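You operate a simulated robot arm through the tools that you are given. There is no shell and no other tool.

Carry out the task below with a simulated robot arm. There is one attempt and no reset: what you move stays moved.

TASK
Soak the brown brick from the drip rack in the soak tray.
Fine: shut the drain first; water over the red line; tap shut before it runs over. Set down upright: what you pick out. Where these are worked on the way, their far stop is far enough and under half their travel is too little: tank tap.

It is judged by the outcome, as a careful person would: the job done as asked, and still so three seconds after it is handed in. It fails if anything else is knocked over, pushed out of place, dropped, spilled or broken.

THE ROBOT
A 7-joint arm with a two-finger parallel gripper, fixed in place. Base frame: the origin is on the floor under the middle of its stand, x ahead of it, y to its left, z up; the work surface is at about z = 0.862. Readings come in m, rad, newtons and seconds.
With the tool pointing down near the work surface it reaches from about 0.24 to 0.68 m from the base axis. Its first joint turns from -1.152 to 1.152 rad. Payload 2.4 kg.
Tool frame: the origin (TCP) lies between the finger pads and is the grasp point; the fingertips stand 0.03 m ahead of it; z points along the fingers, y is the line along which they close. The gripper opens to 0.094 m. The fingers are 0.028 m wide and 0.01 m thick; the gripper's body (0.05 by 0.096 m) begins 0.055 m behind the TCP.
Orientation is that of the tool frame in the base frame, as [roll, pitch, yaw] about the fixed x, y, z axes, in that order (R = Rz(yaw) Ry(pitch) Rx(roll)). With the fingers straight down and closing along the base's y, the tool's x points along the base's -x, its y along +y and its z along -z.

THE INTERFACE
- The arm moves only by the tool apply_moves. Its argument "moves" is a list that holds one entry, the list of rows, each a list of 7 numbers: the gripper command, from -1 (fully open) to 1 (shut), values between in proportion, then the shift along the tool's x, y, z in units of 40 mm (1.0 is 40 mm), then the turn, a rotation vector about the tool's x, y, z in units of 5 degrees (1.0 is 5 degrees). In form: [[[hand, x, y, z, ax, ay, az], ...]]. A call has 1 to 20 rows; each row shifts and turns the commanded pose from where the row before left it, along the tool's axes as they then stand. A call with a number of a shift or a turn outside -1 to 1 is refused whole. Each row takes 0.2 s and may step no farther than 0.05 m and 0.15 rad from the row before; otherwise, or with a gripper value out of range, the whole call is refused. Where a pose cannot be reached the arm comes as near as it can. A force on the tool above 40 N (or 10 N above the force at the start of the call, whichever is more), or a blocked arm, ends the call early, and 0.2 s more pass. The fingers move at their own pace (about 0.153 m/s each) and stop on an object; they squeeze with about 38 N. The grip force told is the motor's: it shows also when the fingers shut on nothing. Time passes only in rows, and 0.2 s behind the last, so rows that do not move let the fingers close. The reply holds the time, the measured pose of the TCP, the force on the tool along the base axes, the opening and the grip force, in the units named above and with some noise, with the torque about the TCP (base axes, N m) and any sound that the robot's microphone picked up, and new pictures: "pictures" is both (left out), scene, wrist or none.
- Cameras (640 x 400 px; columns grow to the right, rows downward): "scene" is fixed at [0.0521, 0.4957, 1.4399]; the picture's right is [-0.51, -0.86, 0.00], its down [-0.53, 0.31, -0.79] and it looks along [0.68, -0.40, -0.61] (base axes); focal length 214 px, centre (320, 200). "wrist" rides on the gripper at [0.076, 0.014, -0.102] in the tool frame; the picture's right is [-0.18, 0.98, 0.00], its down [-0.75, -0.14, -0.64] and it looks along [-0.63, -0.12, 0.77] (tool axes); focal length 243 px, centre (320, 200). There is no depth. A picture from a camera that has moved, and an enlarged one, comes with that camera's place and axes in the base frame and with its lens.
- zoom(camera, box): a new picture of the part [left, top, right, bottom] of that camera's present view, enlarged. No time passes.
- sign_off(): hands the job in; it is judged then, once.

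Nothing tells you positions but the pictures and the camera data. Unless the task says otherwise, let go and move clear before handing in.

The tools are called as a command line: name --argument value ..., lists and objects as JSON in quotes. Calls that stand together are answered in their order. apply_moves: Moves the arm, as the interface text tells. Its arguments: {"type":"object","properties":{"moves":{"type":"array","items":{"type":"array","items":{"type":"array","items":{"type":"number"}}}},"pictures":{"type":"string","enum":["both","scene","wrist","none"]}},"required":["moves"]} The other tools are called the same way: zoom (camera, box) takes an enlarged picture of a part of a camera's view; sign_off () hands the job in.

At the start:

```text
time_s: 0.0
tool_pos: [0.2997, 0.2936, 1.3158]
tool_rot: [3.139, -0.001, 3.141]
contact_force: [0.1, -0.2, -0.7]
ft_torque: [0.0, 0.01, 0.0]
width: 0.0939
gripper_force: 0.0
```

scene: 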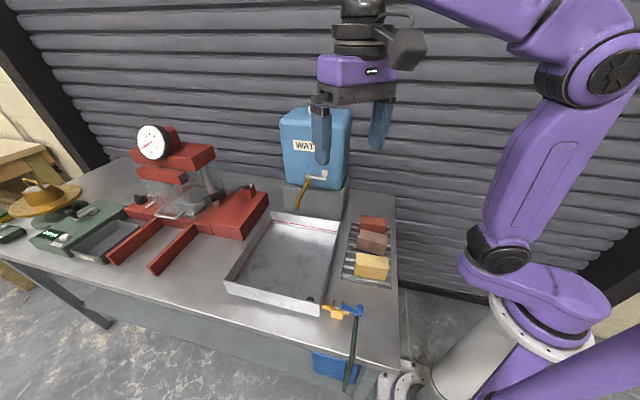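
wrist: 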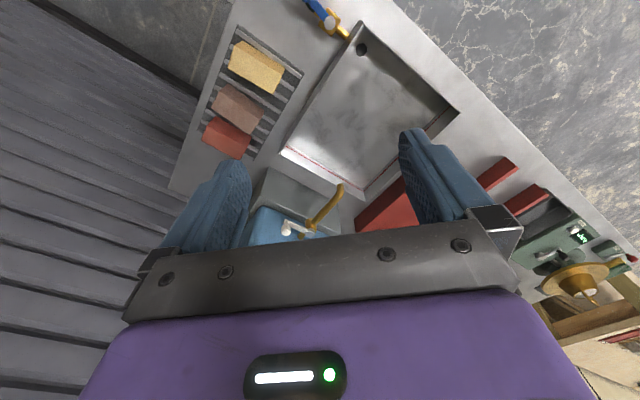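

I see a steel tray in the middle, a blue water tank with a tap behind it, a drip rack holding red, brown and yellow bricks, and a blue-handled drain valve at the near corner of the tray. I'll zoom in to look closer before moving.

zoom --camera "scene" --box '[270, 90, 410, 230]'

zoom --camera "scene" --box '[280, 260, 400, 390]'

zoom --camera "scene" --box '[220, 190, 410, 320]'

zoom --camera "wrist" --box '[180, 0, 480, 240]'

```text
2.86 times, centred on (340, 160) of scene
camera zoom: at [0.0521, 0.4957, 1.4399], right [-0.51, -0.86, 0.0], down [-0.53, 0.31, -0.79], along [0.68, -0.4, -0.61], focal length 613 px, centre (263, 314)
```

zoom: 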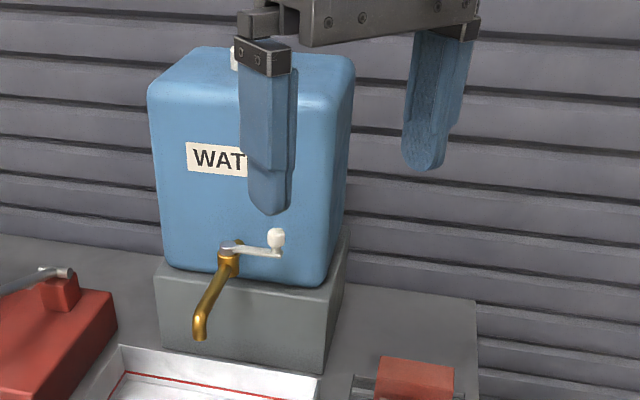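

```text
3.08 times, centred on (340, 325) of scene
camera zoom: at [0.0521, 0.4957, 1.4399], right [-0.51, -0.86, 0.0], down [-0.53, 0.31, -0.79], along [0.68, -0.4, -0.61], focal length 660 px, centre (258, -185)
```

zoom: 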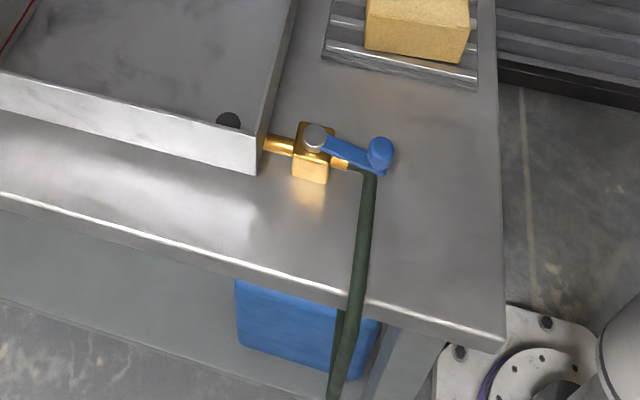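

```text
3.08 times, centred on (315, 255) of scene
camera zoom: at [0.0521, 0.4957, 1.4399], right [-0.51, -0.86, 0.0], down [-0.53, 0.31, -0.79], along [0.68, -0.4, -0.61], focal length 660 px, centre (335, 31)
```

zoom: 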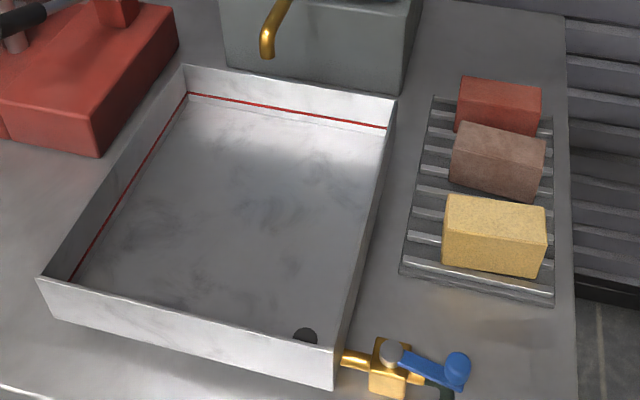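

```text
1.67 times, centred on (330, 120) of wrist
camera zoom: at [0.2238, 0.3055, 1.4186], right [0.18, 0.98, 0.0], down [0.75, -0.14, 0.64], along [0.63, -0.12, -0.77], focal length 404 px, centre (303, 333)
```

zoom: 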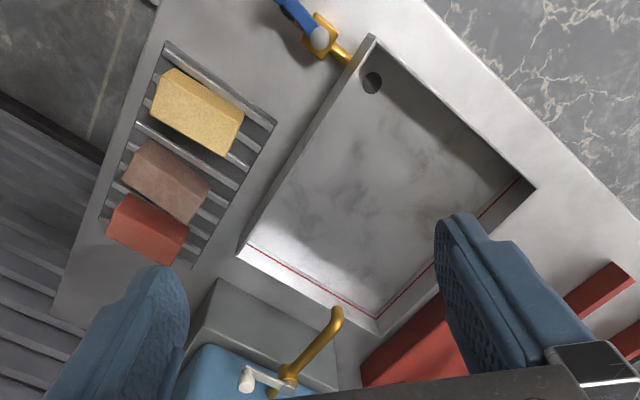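

The tray sits at about 45° in the base frame. Its drain valve is near (0.26, 0.32, 0.88), with the blue lever lying along the pipe, so it's open. I'll lower the hand above the valve for a closer look.

apply_moves --moves '[[[-1, 0.14, 0.02, 0.95, 0, 0, 0], [-1, 0.14, 0.02, 0.95, 0, 0, 0], [-1, 0.14, 0.02, 0.95, 0, 0, 0], [-1, 0.14, 0.02, 0.95, 0, 0, 0], [-1, 0.14, 0.02, 0.95, 0, 0, 0], [-1, 0.14, 0.02, 0.95, 0, 0, 0], [-1, 0.14, 0.02, 0.95, 0, 0, 0]]]'

```text
time_s: 1.6
tool_pos: [0.2608, 0.2979, 1.0494]
tool_rot: [3.139, -0.003, -3.14]
contact_force: [0.2, -0.8, 0.5]
ft_torque: [0.0, -0.03, -0.01]
width: 0.094
gripper_force: 0.0
camera wrist: at [0.1839, 0.3113, 1.1529], right [0.18, 0.98, 0.0], down [0.75, -0.14, 0.64], along [0.63, -0.12, -0.77], focal length 243 px, centre (320, 200)
```

scene: 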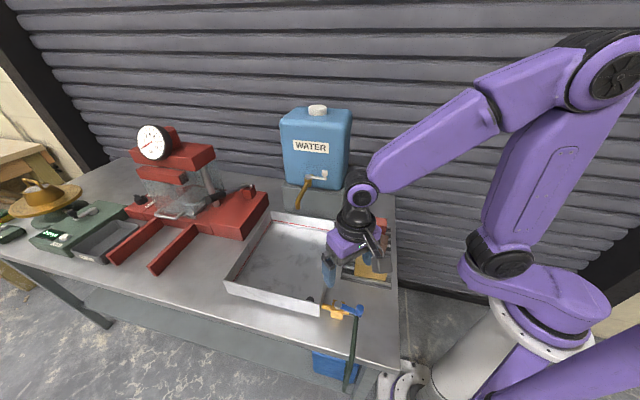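
wrist: 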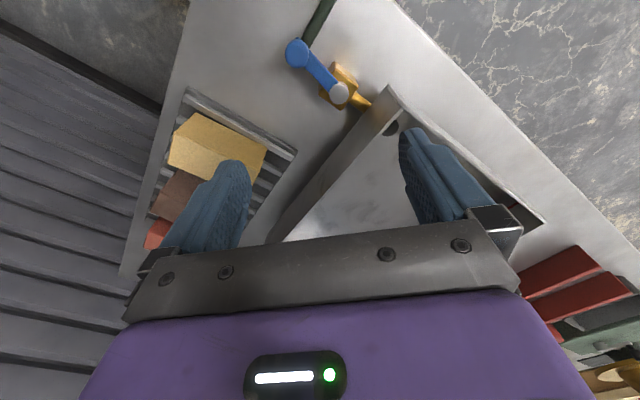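

zoom --camera "wrist" --box '[260, 10, 420, 150]'

zoom --camera "scene" --box '[300, 280, 390, 350]'

zoom --camera "scene" --box '[270, 95, 370, 220]'

```text
2.86 times, centred on (340, 80) of wrist
camera zoom: at [0.1839, 0.3113, 1.1529], right [0.18, 0.98, 0.0], down [0.75, -0.14, 0.64], along [0.63, -0.12, -0.77], focal length 693 px, centre (263, 543)
```

zoom: 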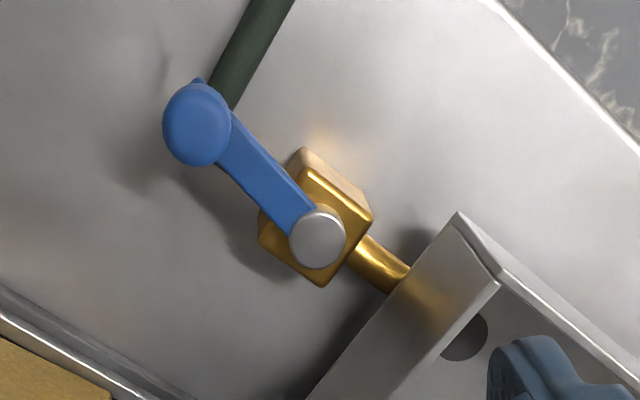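

```text
5.71 times, centred on (345, 315) of scene
camera zoom: at [0.0521, 0.4957, 1.4399], right [-0.51, -0.86, 0.0], down [-0.53, 0.31, -0.79], along [0.68, -0.4, -0.61], focal length 1226 px, centre (177, -457)
```

zoom: 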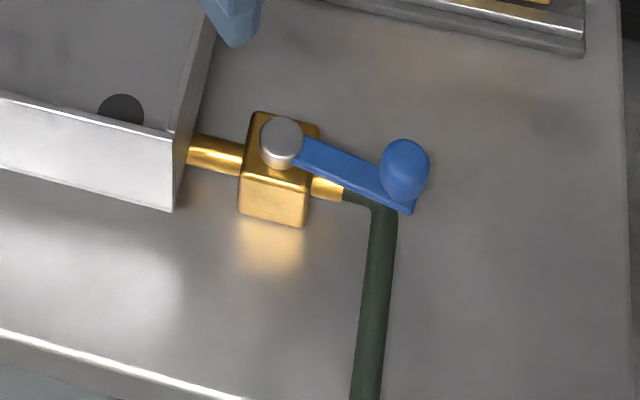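

```text
3.20 times, centred on (320, 158) of scene
camera zoom: at [0.0521, 0.4957, 1.4399], right [-0.51, -0.86, 0.0], down [-0.53, 0.31, -0.79], along [0.68, -0.4, -0.61], focal length 686 px, centre (320, 336)
```

zoom: 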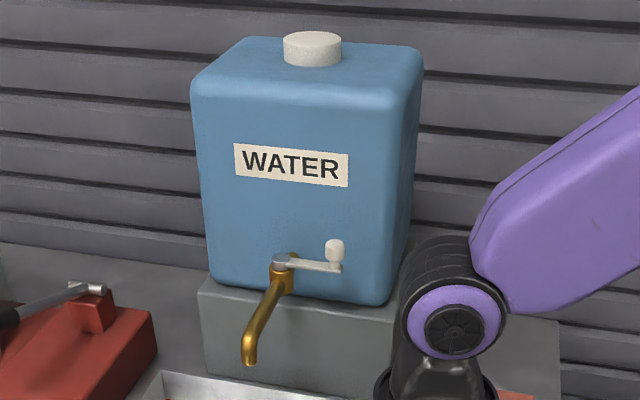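

The drain knob triangulates to about (0.218, 0.284, 0.907) and its pivot to about (0.264, 0.316). The lever lies along the outlet, so the drain is open. I'll turn the hand to straddle the knob and hover above it.

apply_moves --moves '[[[-1, 0, 0, 0, 0, 0, -1], [-1, 0, 0, 0, 0, 0, -1], [-1, 0, 0, 0, 0, 0, -1], [0, 0, 0, 0, 0, 0, -1], [0, 0, 0, 0, 0, 0, -1], [0, 0, 0, 0, 0, 0, -1], [0, 0.55, 0.12, 0.5, 0, 0, 0], [0, 0.55, 0.12, 0.5, 0, 0, 0], [0, 0, 0, 0.5, 0, 0, 0]]]'

```text
time_s: 3.6
tool_pos: [0.2182, 0.2851, 0.9903]
tool_rot: [3.139, 0.001, -2.616]
contact_force: [-1.6, 0.0, 0.8]
ft_torque: [-0.01, -0.01, 0.02]
width: 0.0473
gripper_force: 0.1
camera wrist: at [0.1437, 0.2583, 1.094], right [-0.33, 0.94, 0.0], down [0.72, 0.25, 0.64], along [0.6, 0.22, -0.77], focal length 243 px, centre (320, 200)
```

scene: 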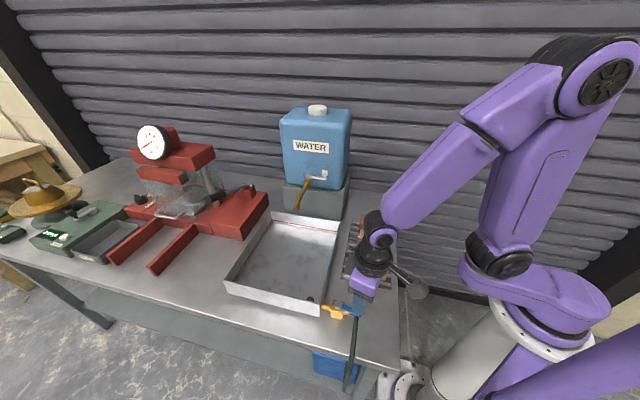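
wrist: 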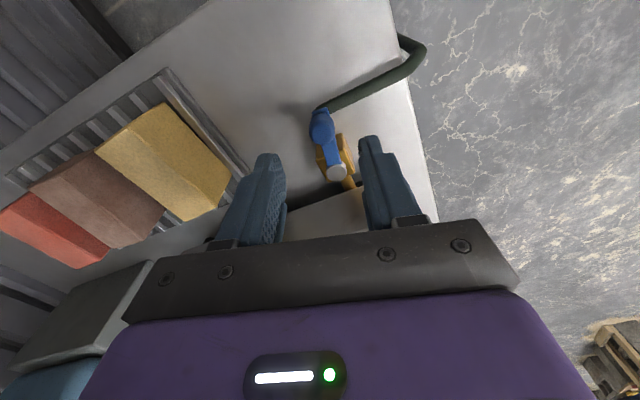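

zoom --camera "wrist" --box '[240, 80, 440, 220]'

zoom --camera "scene" --box '[300, 250, 400, 340]'

zoom --camera "wrist" --box '[0, 60, 260, 290]'

```text
2.86 times, centred on (340, 150) of wrist
camera zoom: at [0.1437, 0.2583, 1.094], right [-0.33, 0.94, 0.0], down [0.72, 0.25, 0.64], along [0.6, 0.22, -0.77], focal length 693 px, centre (263, 343)
```

zoom: 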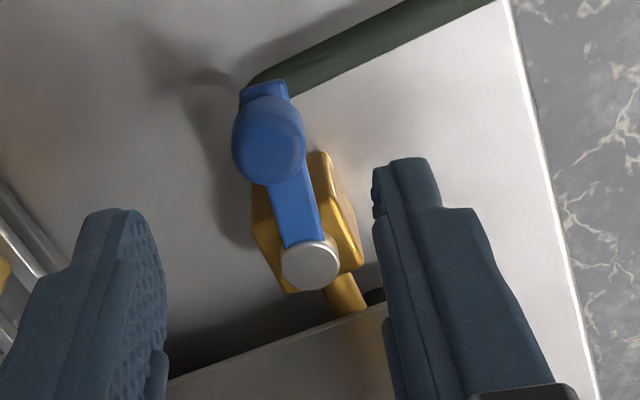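

```text
4.44 times, centred on (350, 295) of scene
camera zoom: at [0.0521, 0.4957, 1.4399], right [-0.51, -0.86, 0.0], down [-0.53, 0.31, -0.79], along [0.68, -0.4, -0.61], focal length 953 px, centre (187, -222)
```

zoom: 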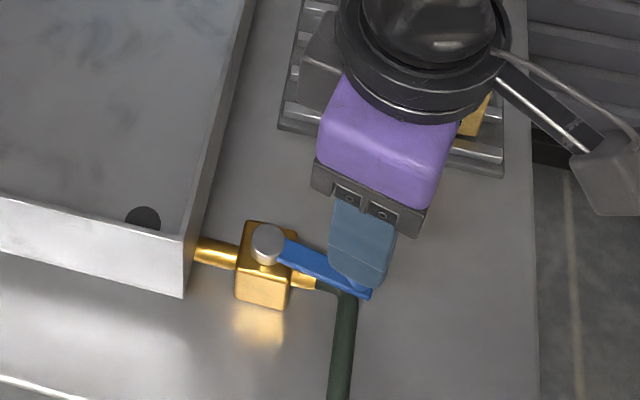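

```text
1.74 times, centred on (130, 175) of wrist
camera zoom: at [0.1437, 0.2583, 1.094], right [-0.33, 0.94, 0.0], down [0.72, 0.25, 0.64], along [0.6, 0.22, -0.77], focal length 422 px, centre (650, 244)
```

zoom: 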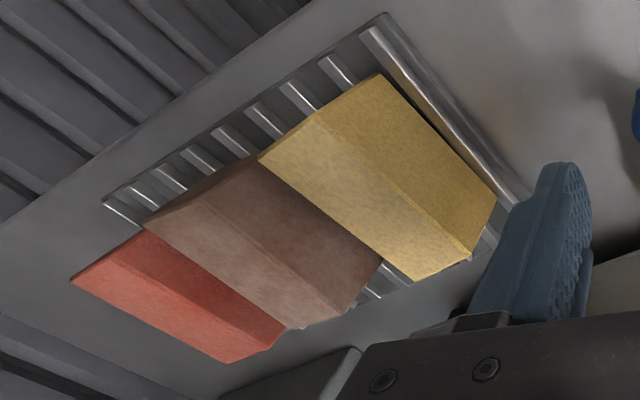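

The knob is centred between the fingers. I'll go down around it and narrow the fingers, then feel which way it turns.

apply_moves --moves '[[[0, 0, 0.03, 0.5, 0, 0, 0], [0, 0, 0, 0.5, 0, 0, 0], [0, 0, 0, 0.5, 0, 0, 0], [0.36, 0, 0, 0, 0, 0, 0], [0.36, 0, 0, 0, 0, 0, 0]]]'

```text
time_s: 4.8
tool_pos: [0.2187, 0.285, 0.9291]
tool_rot: [3.138, 0.001, -2.617]
contact_force: [0.1, -0.2, 1.0]
ft_torque: [-0.01, -0.02, -0.02]
width: 0.0302
gripper_force: 0.1
camera wrist: at [0.1438, 0.2589, 1.0321], right [-0.33, 0.94, 0.0], down [0.72, 0.25, 0.64], along [0.6, 0.22, -0.77], focal length 243 px, centre (320, 200)
```

scene: 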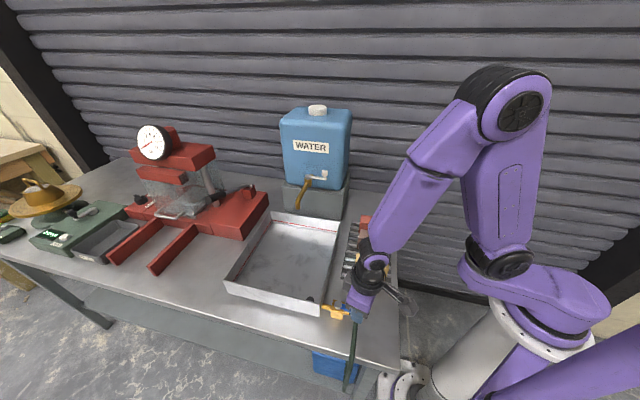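
wrist: 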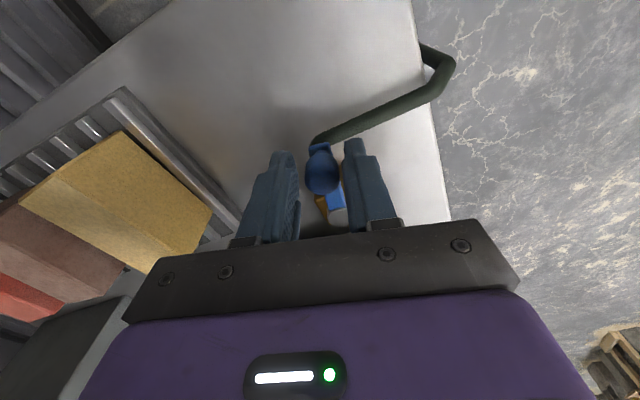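

The knob sits between the fingers with a little slack. I'll probe gently toward the front first.

apply_moves --moves '[[[0.36, 0, 0.1, 0, 0, 0, 0], [0.36, 0, 0.1, 0, 0, 0, 0], [0.36, 0, 0.1, 0, 0, 0, 0]]]' --pictures "wrist"

```text
time_s: 5.6
tool_pos: [0.2106, 0.2967, 0.928]
tool_rot: [3.138, -0.001, -2.616]
contact_force: [1.1, -0.6, -0.2]
ft_torque: [0.0, 0.02, 0.02]
width: 0.0304
gripper_force: 0.1
camera wrist: at [0.1378, 0.2702, 1.0321], right [-0.33, 0.94, 0.0], down [0.72, 0.25, 0.64], along [0.6, 0.22, -0.77], focal length 243 px, centre (320, 200)
```

wrist: 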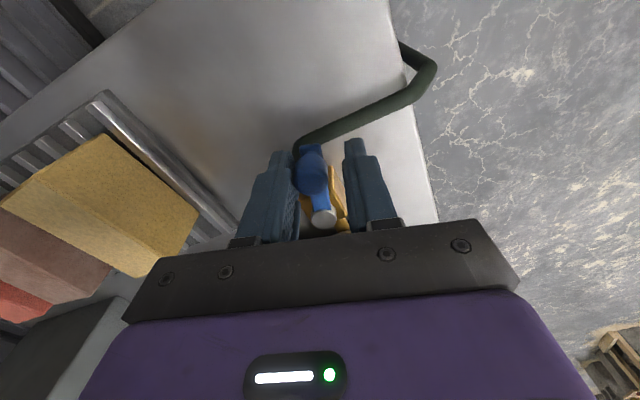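

apply_moves --moves '[[[0.36, 0, 0.1, 0, 0, 0, 0], [0.36, 0, 0.1, 0, 0, 0, 0]]]' --pictures "both"

zoom --camera "wrist" --box '[220, 100, 420, 260]'

zoom --camera "scene" --box '[300, 250, 400, 340]'

```text
time_s: 6.2
tool_pos: [0.2073, 0.3042, 0.9294]
tool_rot: [3.139, -0.001, -2.619]
contact_force: [-0.1, 0.2, -1.1]
ft_torque: [-0.02, -0.03, 0.02]
width: 0.0303
gripper_force: 0.4
camera wrist: at [0.1334, 0.2768, 1.0327], right [-0.33, 0.94, 0.0], down [0.72, 0.25, 0.64], along [0.6, 0.21, -0.77], focal length 243 px, centre (320, 200)
```

scene: 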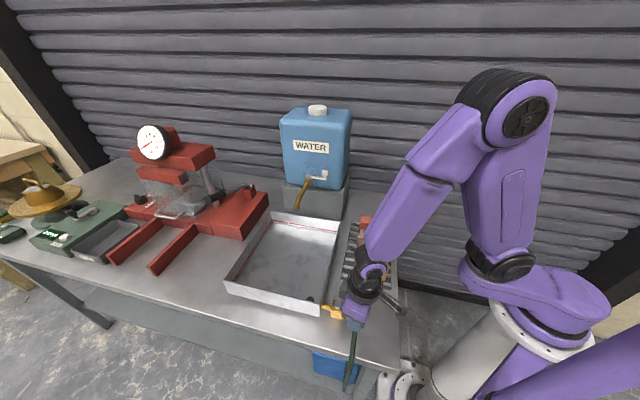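
wrist: 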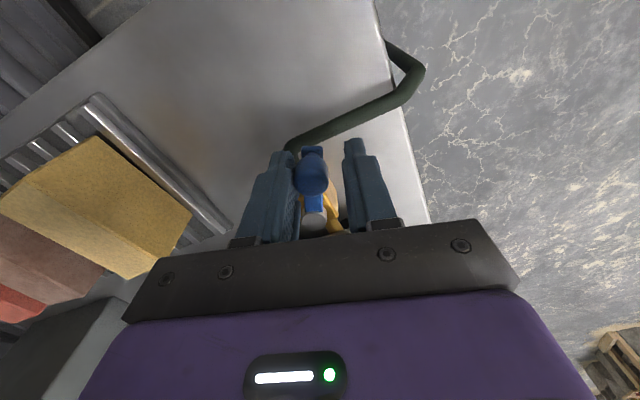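

```text
2.50 times, centred on (320, 180) of wrist
camera zoom: at [0.1334, 0.2768, 1.0327], right [-0.33, 0.94, 0.0], down [0.72, 0.25, 0.64], along [0.6, 0.21, -0.77], focal length 606 px, centre (320, 250)
```

zoom: 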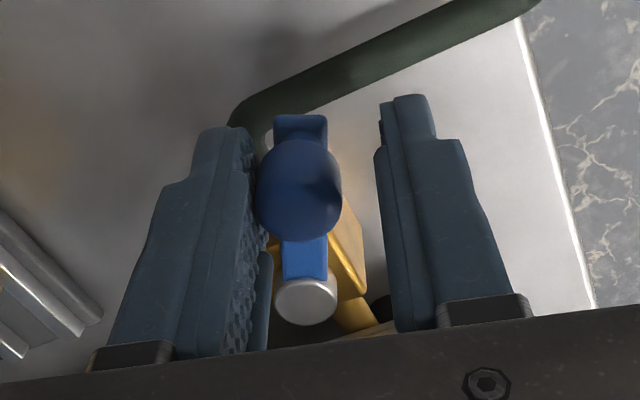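

```text
4.44 times, centred on (350, 295) of scene
camera zoom: at [0.0521, 0.4957, 1.4399], right [-0.51, -0.86, 0.0], down [-0.53, 0.31, -0.79], along [0.68, -0.4, -0.61], focal length 953 px, centre (187, -222)
```

zoom: 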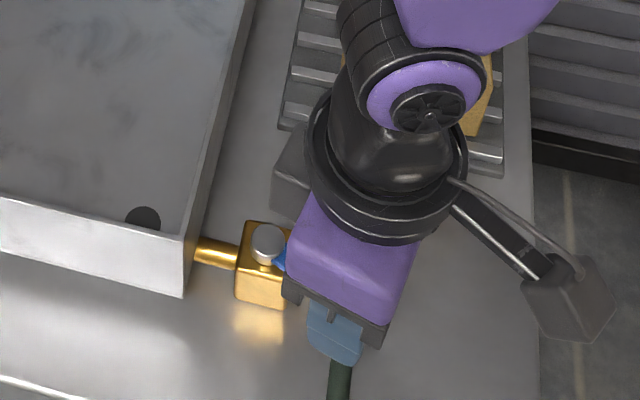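

The lever swings freely toward the front. I'll follow its arc around the pivot, turning the hand with it.

apply_moves --moves '[[[0.36, -0.05, 0.117, 0, 0, 0, 1], [0.36, -0.05, 0.117, 0, 0, 0, 1], [0.36, -0.05, 0.117, 0, 0, 0, 1], [0.36, -0.05, 0.117, 0, 0, 0, 1], [0.36, -0.05, 0.117, 0, 0, 0, 1], [0.36, -0.05, 0.117, 0, 0, 0, 1], [0.36, -0.04, 0.117, 0, 0, 0, 1]]]' --pictures "both"

zoom --camera "wrist" --box '[220, 100, 420, 260]'

zoom --camera "scene" --box '[300, 250, 400, 340]'

```text
time_s: 7.8
tool_pos: [0.211, 0.3398, 0.9296]
tool_rot: [3.139, -0.002, 3.052]
contact_force: [-1.1, 0.5, -0.3]
ft_torque: [-0.02, 0.01, 0.03]
width: 0.0303
gripper_force: 0.2
camera wrist: at [0.1367, 0.359, 1.0333], right [0.27, 0.96, 0.0], down [0.74, -0.21, 0.64], along [0.62, -0.17, -0.77], focal length 243 px, centre (320, 200)
```

scene: 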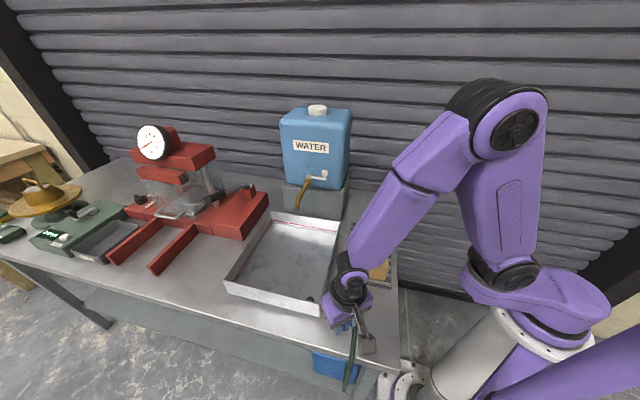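
wrist: 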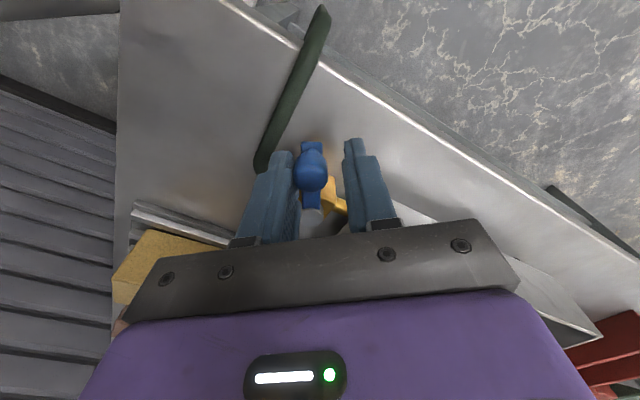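

```text
2.50 times, centred on (320, 180) of wrist
camera zoom: at [0.1367, 0.359, 1.0333], right [0.27, 0.96, 0.0], down [0.74, -0.21, 0.64], along [0.62, -0.17, -0.77], focal length 606 px, centre (320, 250)
```

zoom: 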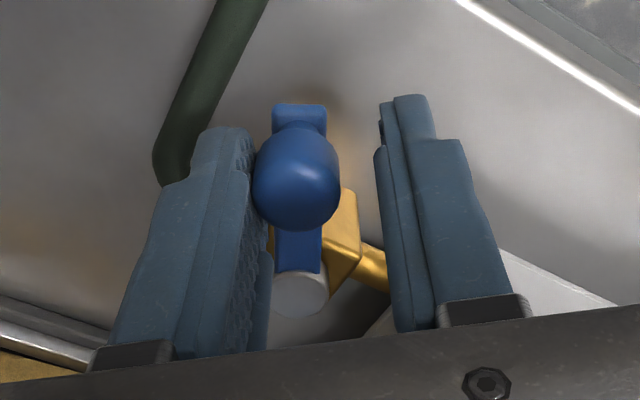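

```text
4.44 times, centred on (350, 295) of scene
camera zoom: at [0.0521, 0.4957, 1.4399], right [-0.51, -0.86, 0.0], down [-0.53, 0.31, -0.79], along [0.68, -0.4, -0.61], focal length 953 px, centre (187, -222)
```

zoom: 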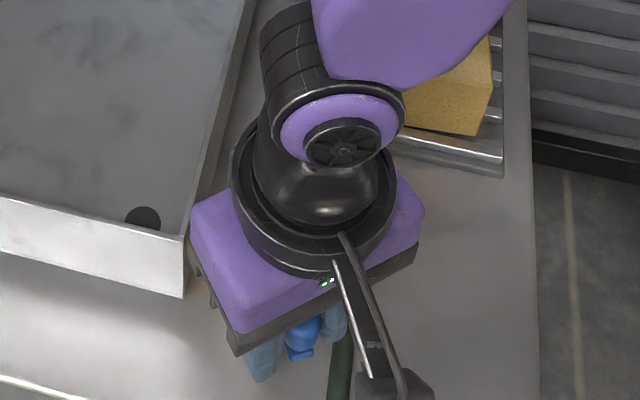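

apply_moves --moves '[[[0.36, -0.04, 0.117, 0, 0, 0, 1], [0.36, -0.04, 0.117, 0, 0, 0, 1], [0.36, -0.04, 0.117, 0, 0, 0, 1], [0.36, -0.04, 0.117, 0, 0, 0, 1]]]' --pictures "wrist"

zoom --camera "wrist" --box '[220, 100, 420, 260]'

```text
time_s: 8.8
tool_pos: [0.2224, 0.3554, 0.93]
tool_rot: [3.14, -0.001, 2.704]
contact_force: [0.7, 0.1, 0.5]
ft_torque: [0.03, -0.02, -0.01]
width: 0.03
gripper_force: 0.1
camera wrist: at [0.1585, 0.3995, 1.0333], right [0.58, 0.81, 0.0], down [0.62, -0.45, 0.64], along [0.52, -0.37, -0.77], focal length 243 px, centre (320, 200)
```

wrist: 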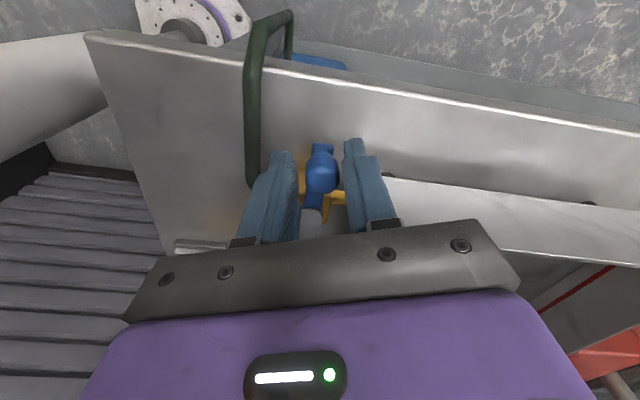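

```text
2.50 times, centred on (320, 180) of wrist
camera zoom: at [0.1585, 0.3995, 1.0333], right [0.58, 0.81, 0.0], down [0.62, -0.45, 0.64], along [0.52, -0.37, -0.77], focal length 606 px, centre (320, 250)
```

zoom: 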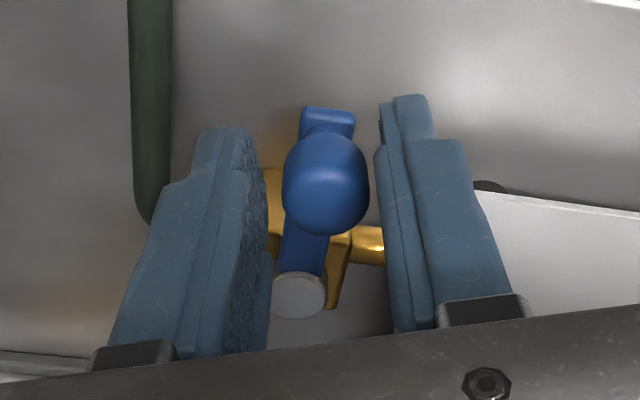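

The knob has run on to about 137°, which is square to the pipe. I'll push gently a bit farther to make sure it's against its closed stop.

apply_moves --moves '[[[0.36, -0.03, 0.1, 0, 0, 0, 0.8], [0.36, -0.03, 0.06, 0, 0, 0, 0.5], [0.36, -0.01, 0.05, 0, 0, 0, 0.4]]]' --pictures "wrist"

zoom --camera "wrist" --box '[220, 100, 420, 260]'

```text
time_s: 9.6
tool_pos: [0.2277, 0.3617, 0.9284]
tool_rot: [-3.14, -0.001, 2.556]
contact_force: [-0.9, -5.3, 0.8]
ft_torque: [-0.15, 0.02, 0.04]
width: 0.0328
gripper_force: 2.2
camera wrist: at [0.1721, 0.4144, 1.0326], right [0.7, 0.72, 0.0], down [0.55, -0.53, 0.64], along [0.46, -0.45, -0.77], focal length 243 px, centre (320, 200)
```

wrist: 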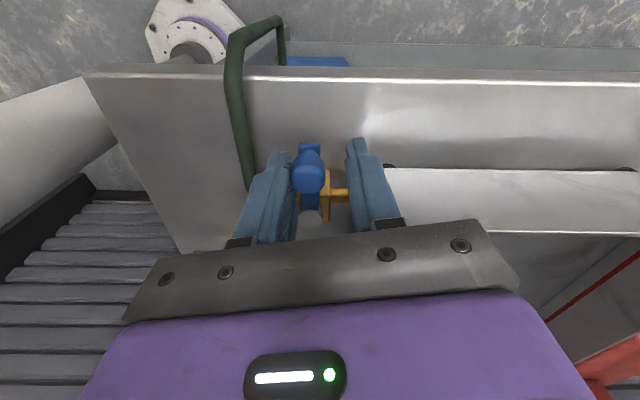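

```text
2.50 times, centred on (320, 180) of wrist
camera zoom: at [0.1721, 0.4144, 1.0326], right [0.7, 0.72, 0.0], down [0.55, -0.53, 0.64], along [0.46, -0.45, -0.77], focal length 606 px, centre (320, 250)
```

zoom: 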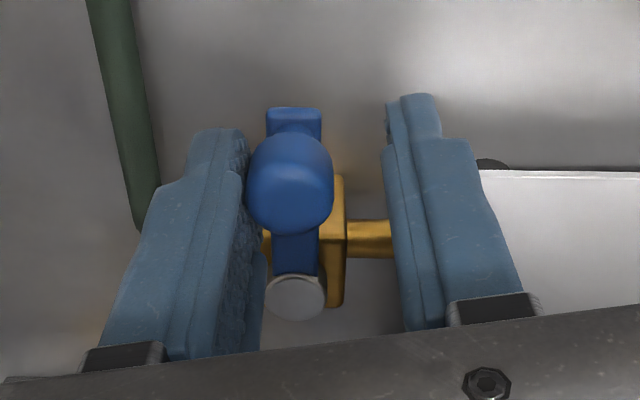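

It's against its closed stop: 5 N of resistance, with the lever square to the pipe. I'll back off, open the fingers and lift clear.

apply_moves --moves '[[[0.2, 0, -0.08, 0, 0, 0, 0], [0, 0, -0.03, 0, 0, 0, 0], [0, 0, 0, -0.3, 0, 0, 0], [0, 0, 0, -0.7, 0, 0, 0], [0, 0, 0, -1, 0, 0, 0], [0, 0, 0, -1, 0, 0, 0], [0, 0, 0, -1, 0, 0, 0]]]' --pictures "both"

zoom --camera "wrist" --box '[220, 60, 460, 240]'

```text
time_s: 11.2
tool_pos: [0.2274, 0.358, 1.0897]
tool_rot: [3.14, -0.002, 2.555]
contact_force: [-0.3, -0.1, 0.9]
ft_torque: [0.0, -0.01, -0.02]
width: 0.0469
gripper_force: 0.1
camera wrist: at [0.1715, 0.4101, 1.1937], right [0.7, 0.72, 0.0], down [0.55, -0.53, 0.64], along [0.46, -0.45, -0.77], focal length 243 px, centre (320, 200)
```

scene: 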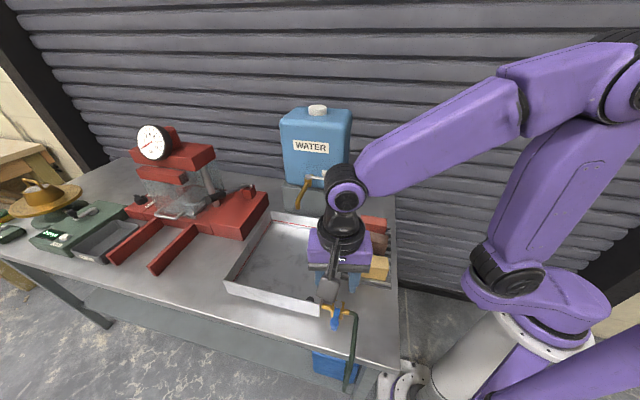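
wrist: 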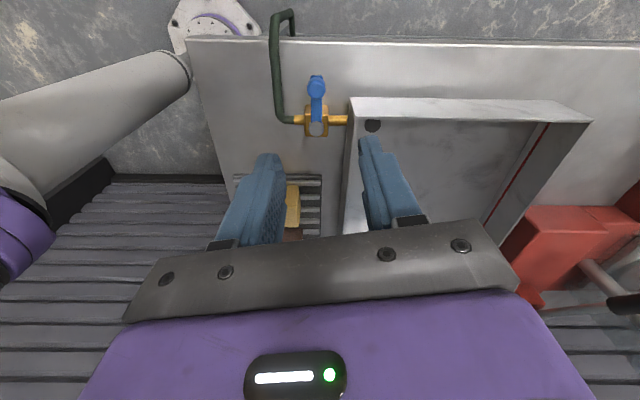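

```text
2.22 times, centred on (340, 150) of wrist
camera zoom: at [0.1715, 0.4101, 1.1937], right [0.7, 0.72, 0.0], down [0.55, -0.53, 0.64], along [0.46, -0.45, -0.77], focal length 539 px, centre (276, 311)
```

zoom: 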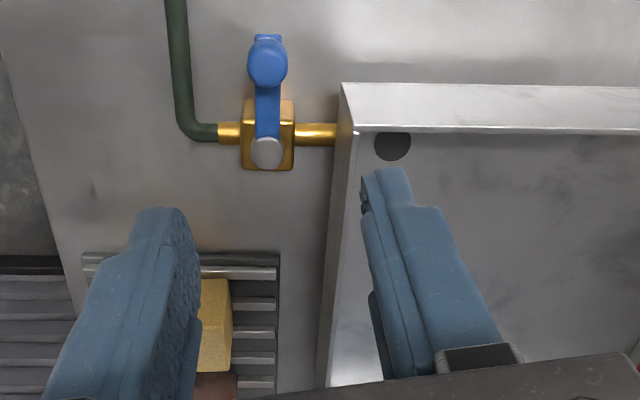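

The drain is shut. Next I'll move over the drip rack and turn the hand so the fingers close across the bricks' short side, to look at the brown one.

apply_moves --moves '[[[-1, -0.935, -0.485, 0, 0, 0, 0], [-1, -0.935, -0.485, 0, 0, 0, 0], [-1, -0.935, -0.485, 0, 0, 0, 0], [-1, -0.935, -0.485, 0, 0, 0, 0], [-1, -0.935, -0.485, 0, 0, 0, 0], [-1, -0.935, -0.485, 0, 0, 0, 0], [-1, -0.935, -0.485, 0, 0, 0, 0], [-1, 0, 0, 0, 0, 0, -1], [-1, 0, 0, 0, 0, 0, -1], [-1, 0, 0, 0, 0, 0, -1], [-1, 0, 0, 0, 0, 0, -1], [-1, 0, 0, 0, 0, 0, -1], [-1, 0, 0, 0, 0, 0, -1], [-1, 0, 0, 0, 0, 0, -1], [-1, 0, 0, 0, 0, 0, -1], [-1, 0, 0, 0, 0, 0, -1], [-1, 0, 0, 0, 0, 0, -1], [-1, 0, 0, 0, 0, 0, -1], [-1, 0, 0, 0, 0, 0, -1], [-1, 0, 0, 0, 0, 0, -1]]]' --pictures "none"

apply_moves --moves '[[[-1, 0, 0, 0, 0, 0, -1], [-1, 0, 0, 0, 0, 0, -1], [-1, 0, 0, 0, 0, 0, -1]]]' --pictures "both"

zoom --camera "wrist" --box '[180, 0, 480, 220]'

```text
time_s: 15.4
tool_pos: [0.3704, 0.0996, 1.0877]
tool_rot: [3.139, 0.001, -2.59]
contact_force: [0.2, 0.3, 0.4]
ft_torque: [0.03, 0.01, -0.02]
width: 0.0939
gripper_force: 0.0
```

```text
time_s: 16.2
tool_pos: [0.369, 0.0997, 1.0878]
tool_rot: [3.138, 0.001, -2.328]
contact_force: [0.3, 0.3, 0.4]
ft_torque: [0.0, 0.02, 0.01]
width: 0.0941
gripper_force: 0.0
camera wrist: at [0.3065, 0.0531, 1.1919], right [-0.59, 0.81, 0.0], down [0.62, 0.45, 0.64], along [0.52, 0.38, -0.77], focal length 243 px, centre (320, 200)
```

scene: 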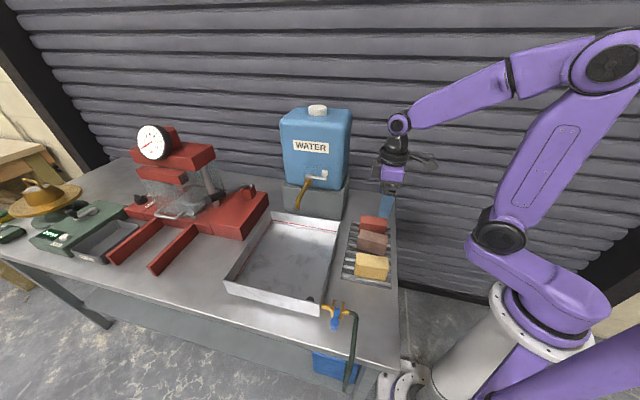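
wrist: 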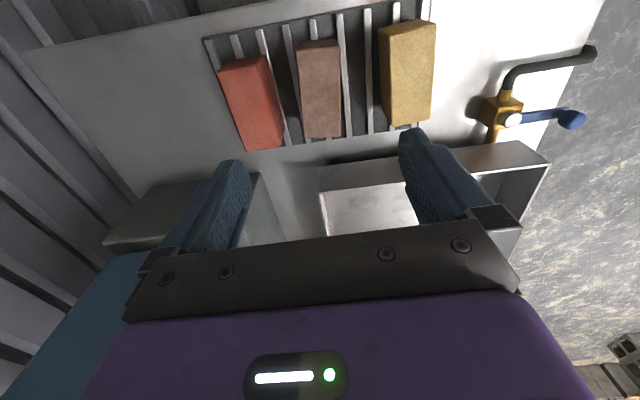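

```text
1.82 times, centred on (330, 110) of wrist
camera zoom: at [0.3065, 0.0531, 1.1919], right [-0.59, 0.81, 0.0], down [0.62, 0.45, 0.64], along [0.52, 0.38, -0.77], focal length 441 px, centre (302, 364)
```

zoom: 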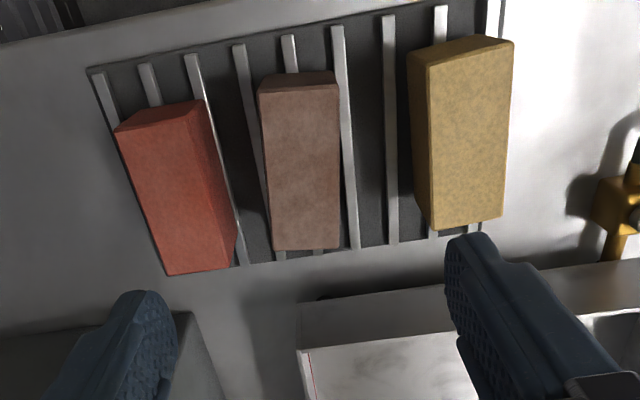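

zoom --camera "scene" --box '[325, 195, 415, 295]'

zoom --camera "wrist" --box '[270, 20, 400, 150]'

```text
4.00 times, centred on (370, 245) of scene
camera zoom: at [0.0521, 0.4957, 1.4399], right [-0.51, -0.86, 0.0], down [-0.53, 0.31, -0.79], along [0.68, -0.4, -0.61], focal length 858 px, centre (120, 20)
```

zoom: 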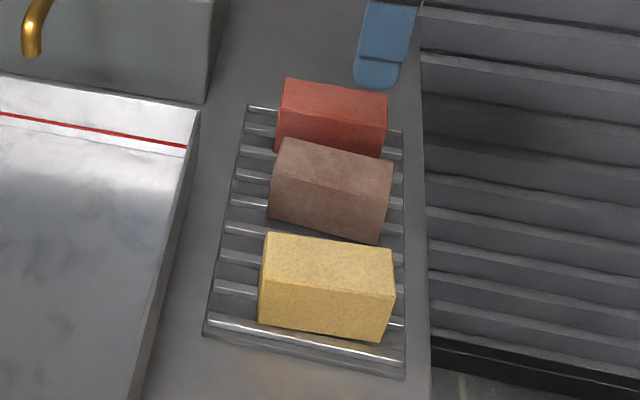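

```text
3.08 times, centred on (335, 85) of wrist
camera zoom: at [0.3065, 0.0531, 1.1919], right [-0.59, 0.81, 0.0], down [0.62, 0.45, 0.64], along [0.52, 0.38, -0.77], focal length 746 px, centre (274, 554)
```

zoom: 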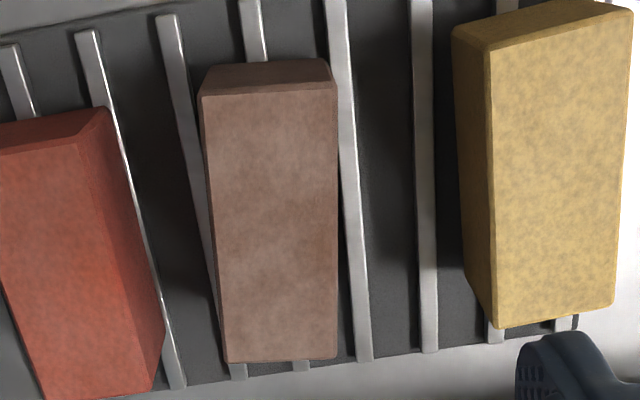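

The brown brick is about 91 × 44 mm, top at z ≈ 0.915, centred near (0.375, 0.104) with its long axis at about 40°. The red brick is close, so I'll open only to 70 mm, align with the brick and come partway down to check.

apply_moves --moves '[[[-0.489, 0, 0, 0, 0, 0, 0.68], [-0.489, 0, 0, 0, 0, 0, 0.68], [-0.489, -0.19, 0, 0.5, 0, 0, 0], [-0.489, 0, 0, 0.9, 0, 0, 0], [-0.489, 0, 0, 0.9, 0, 0, 0], [-0.489, 0, 0, 0.6, 0, 0, 0]]]' --pictures "both"

zoom --camera "wrist" --box '[180, 60, 480, 250]'

zoom --camera "scene" --box '[325, 195, 415, 295]'

```text
time_s: 17.6
tool_pos: [0.3758, 0.1054, 0.9735]
tool_rot: [3.139, 0.0, -2.448]
contact_force: [-0.1, 0.9, -0.7]
ft_torque: [-0.01, 0.01, 0.02]
width: 0.0698
gripper_force: 0.1
camera wrist: at [0.3069, 0.0659, 1.0764], right [-0.49, 0.87, 0.0], down [0.67, 0.37, 0.64], along [0.56, 0.31, -0.77], focal length 243 px, centre (320, 200)
```

scene: 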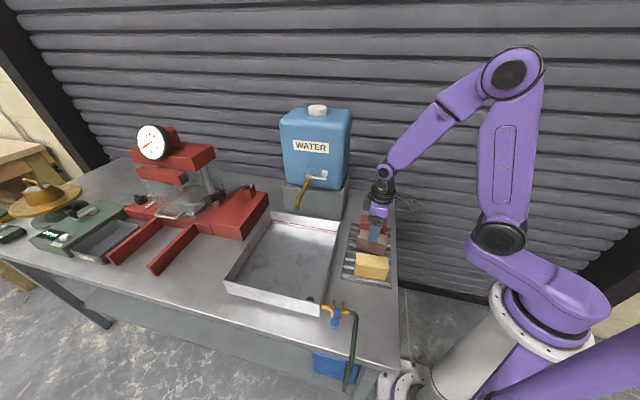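
wrist: 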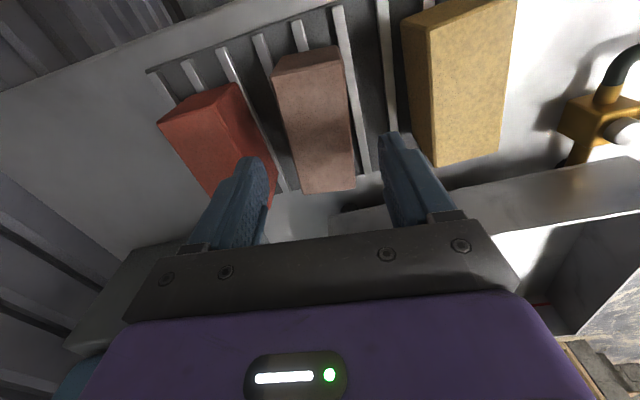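

```text
2.11 times, centred on (330, 155) of wrist
camera zoom: at [0.3069, 0.0659, 1.0764], right [-0.49, 0.87, 0.0], down [0.67, 0.37, 0.64], along [0.56, 0.31, -0.77], focal length 511 px, centre (299, 295)
```

zoom: 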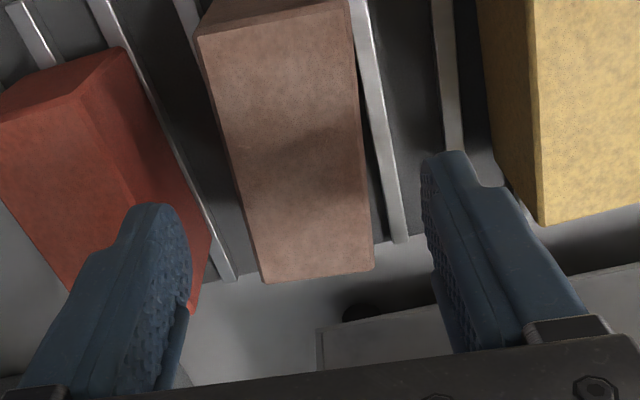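

```text
4.00 times, centred on (370, 245) of scene
camera zoom: at [0.0521, 0.4957, 1.4399], right [-0.51, -0.86, 0.0], down [-0.53, 0.31, -0.79], along [0.68, -0.4, -0.61], focal length 858 px, centre (120, 20)
```

zoom: 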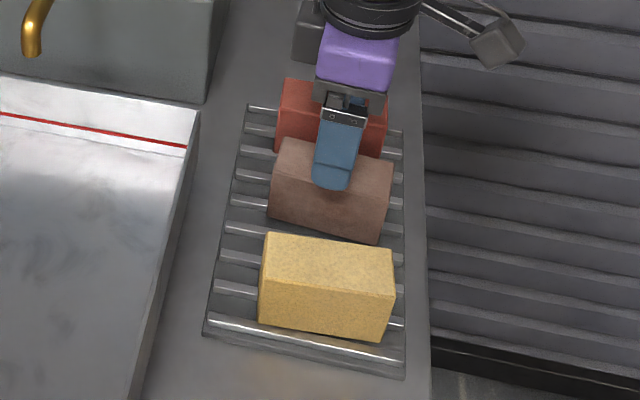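

Alignment is good. I'll descend until the tips are just above the rack bars, then close.

apply_moves --moves '[[[-0.489, 0, 0, 0.6, 0, 0, 0], [-0.489, 0, 0, 0.5, 0, 0, 0], [-0.489, 0, 0, 0.4, 0, 0, 0], [-0.489, 0, 0, 0.2, 0, 0, 0], [-0.489, 0, 0, 0, 0, 0, 0]]]' --pictures "both"

zoom --camera "scene" --box '[325, 195, 415, 295]'

zoom --camera "wrist" --box '[180, 60, 480, 250]'

```text
time_s: 18.8
tool_pos: [0.376, 0.1058, 0.9055]
tool_rot: [3.137, -0.001, -2.449]
contact_force: [-0.6, 0.3, -0.7]
ft_torque: [0.0, 0.02, -0.01]
width: 0.0699
gripper_force: 0.1
camera wrist: at [0.3073, 0.0654, 1.0078], right [-0.49, 0.87, 0.0], down [0.67, 0.37, 0.64], along [0.56, 0.31, -0.77], focal length 243 px, centre (320, 200)
```

scene: 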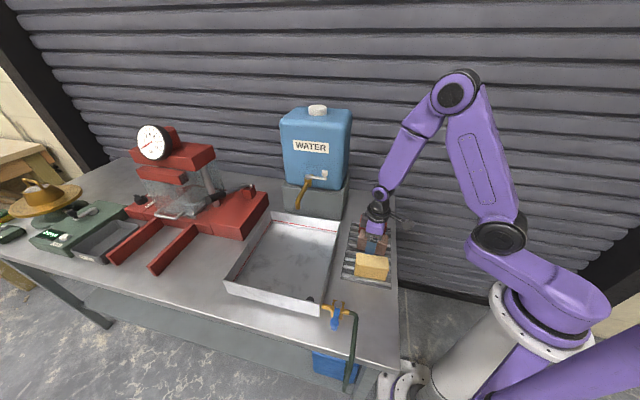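
wrist: 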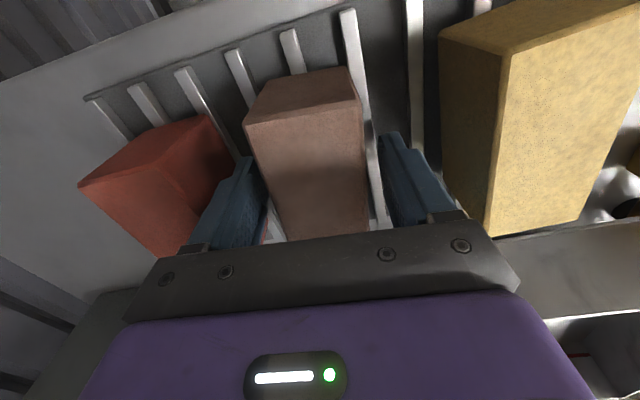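

```text
4.00 times, centred on (370, 245) of scene
camera zoom: at [0.0521, 0.4957, 1.4399], right [-0.51, -0.86, 0.0], down [-0.53, 0.31, -0.79], along [0.68, -0.4, -0.61], focal length 858 px, centre (120, 20)
```

zoom: 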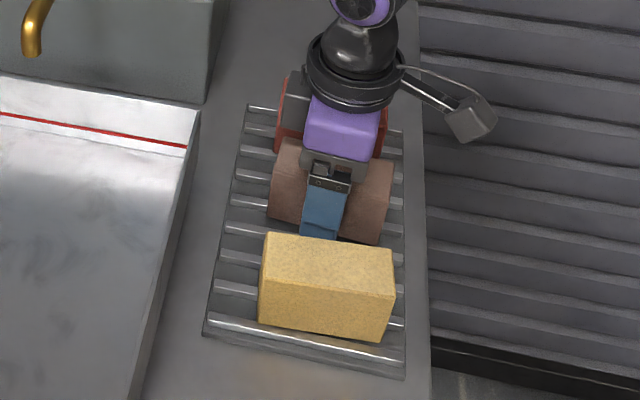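

```text
2.11 times, centred on (330, 155) of wrist
camera zoom: at [0.3073, 0.0654, 1.0078], right [-0.49, 0.87, 0.0], down [0.67, 0.37, 0.64], along [0.56, 0.31, -0.77], focal length 511 px, centre (299, 295)
```

zoom: 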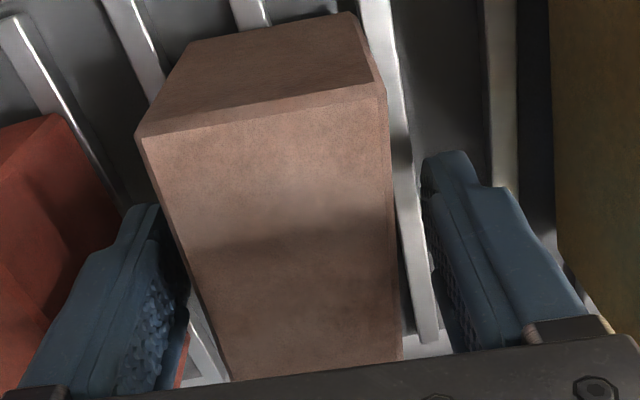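

The fingers are on either side of the brick and clear of its neighbours. Closing now.

apply_moves --moves '[[[1, 0, 0, 0, 0, 0, 0], [1, 0, 0, 0, 0, 0, 0], [1, 0, 0, 0, 0, 0, 0], [1, 0, 0, 0, 0, 0, 0]]]' --pictures "wrist"

```text
time_s: 19.8
tool_pos: [0.376, 0.104, 0.905]
tool_rot: [3.14, 0.0, -2.45]
contact_force: [-0.7, 0.4, -0.6]
ft_torque: [-0.02, 0.03, -0.02]
width: 0.0482
gripper_force: 37.9
camera wrist: at [0.3073, 0.0653, 1.0079], right [-0.49, 0.87, 0.0], down [0.67, 0.37, 0.64], along [0.56, 0.31, -0.77], focal length 243 px, centre (320, 200)
```

wrist: 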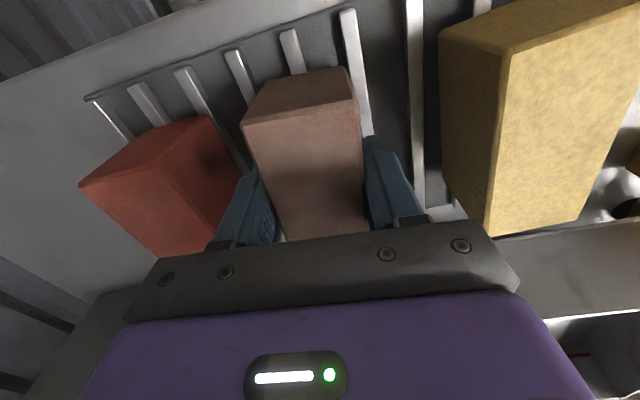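

The brick is held at 48 mm with full grip. I'll lift it straight up and check.

apply_moves --moves '[[[1, 0, 0, -0.4, 0, 0, 0], [1, 0, 0, -0.7, 0, 0, 0], [1, 0, 0, -0.9, 0, 0, 0], [1, 0, 0, -0.9, 0, 0, 0], [1, 0, 0, -0.9, 0, 0, 0]]]' --pictures "both"

```text
time_s: 21.0
tool_pos: [0.3744, 0.1038, 1.0553]
tool_rot: [3.137, -0.001, -2.449]
contact_force: [0.0, 0.6, -4.3]
ft_torque: [0.03, -0.06, 0.03]
width: 0.0483
gripper_force: 37.8
camera wrist: at [0.3067, 0.0654, 1.1587], right [-0.49, 0.87, 0.0], down [0.67, 0.37, 0.64], along [0.56, 0.31, -0.77], focal length 243 px, centre (320, 200)
```

scene: 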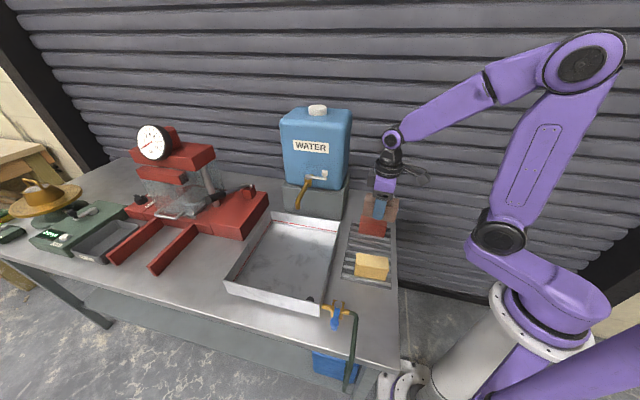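
wrist: 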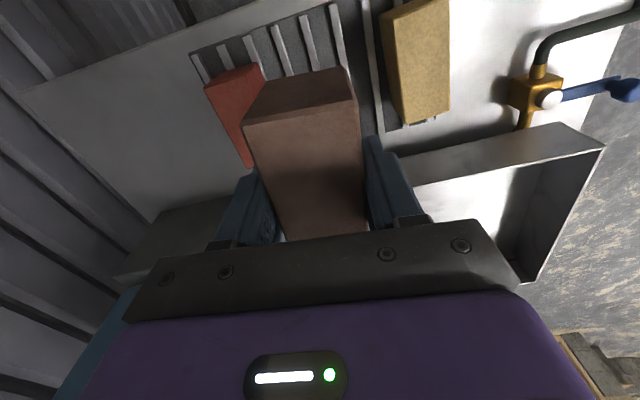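

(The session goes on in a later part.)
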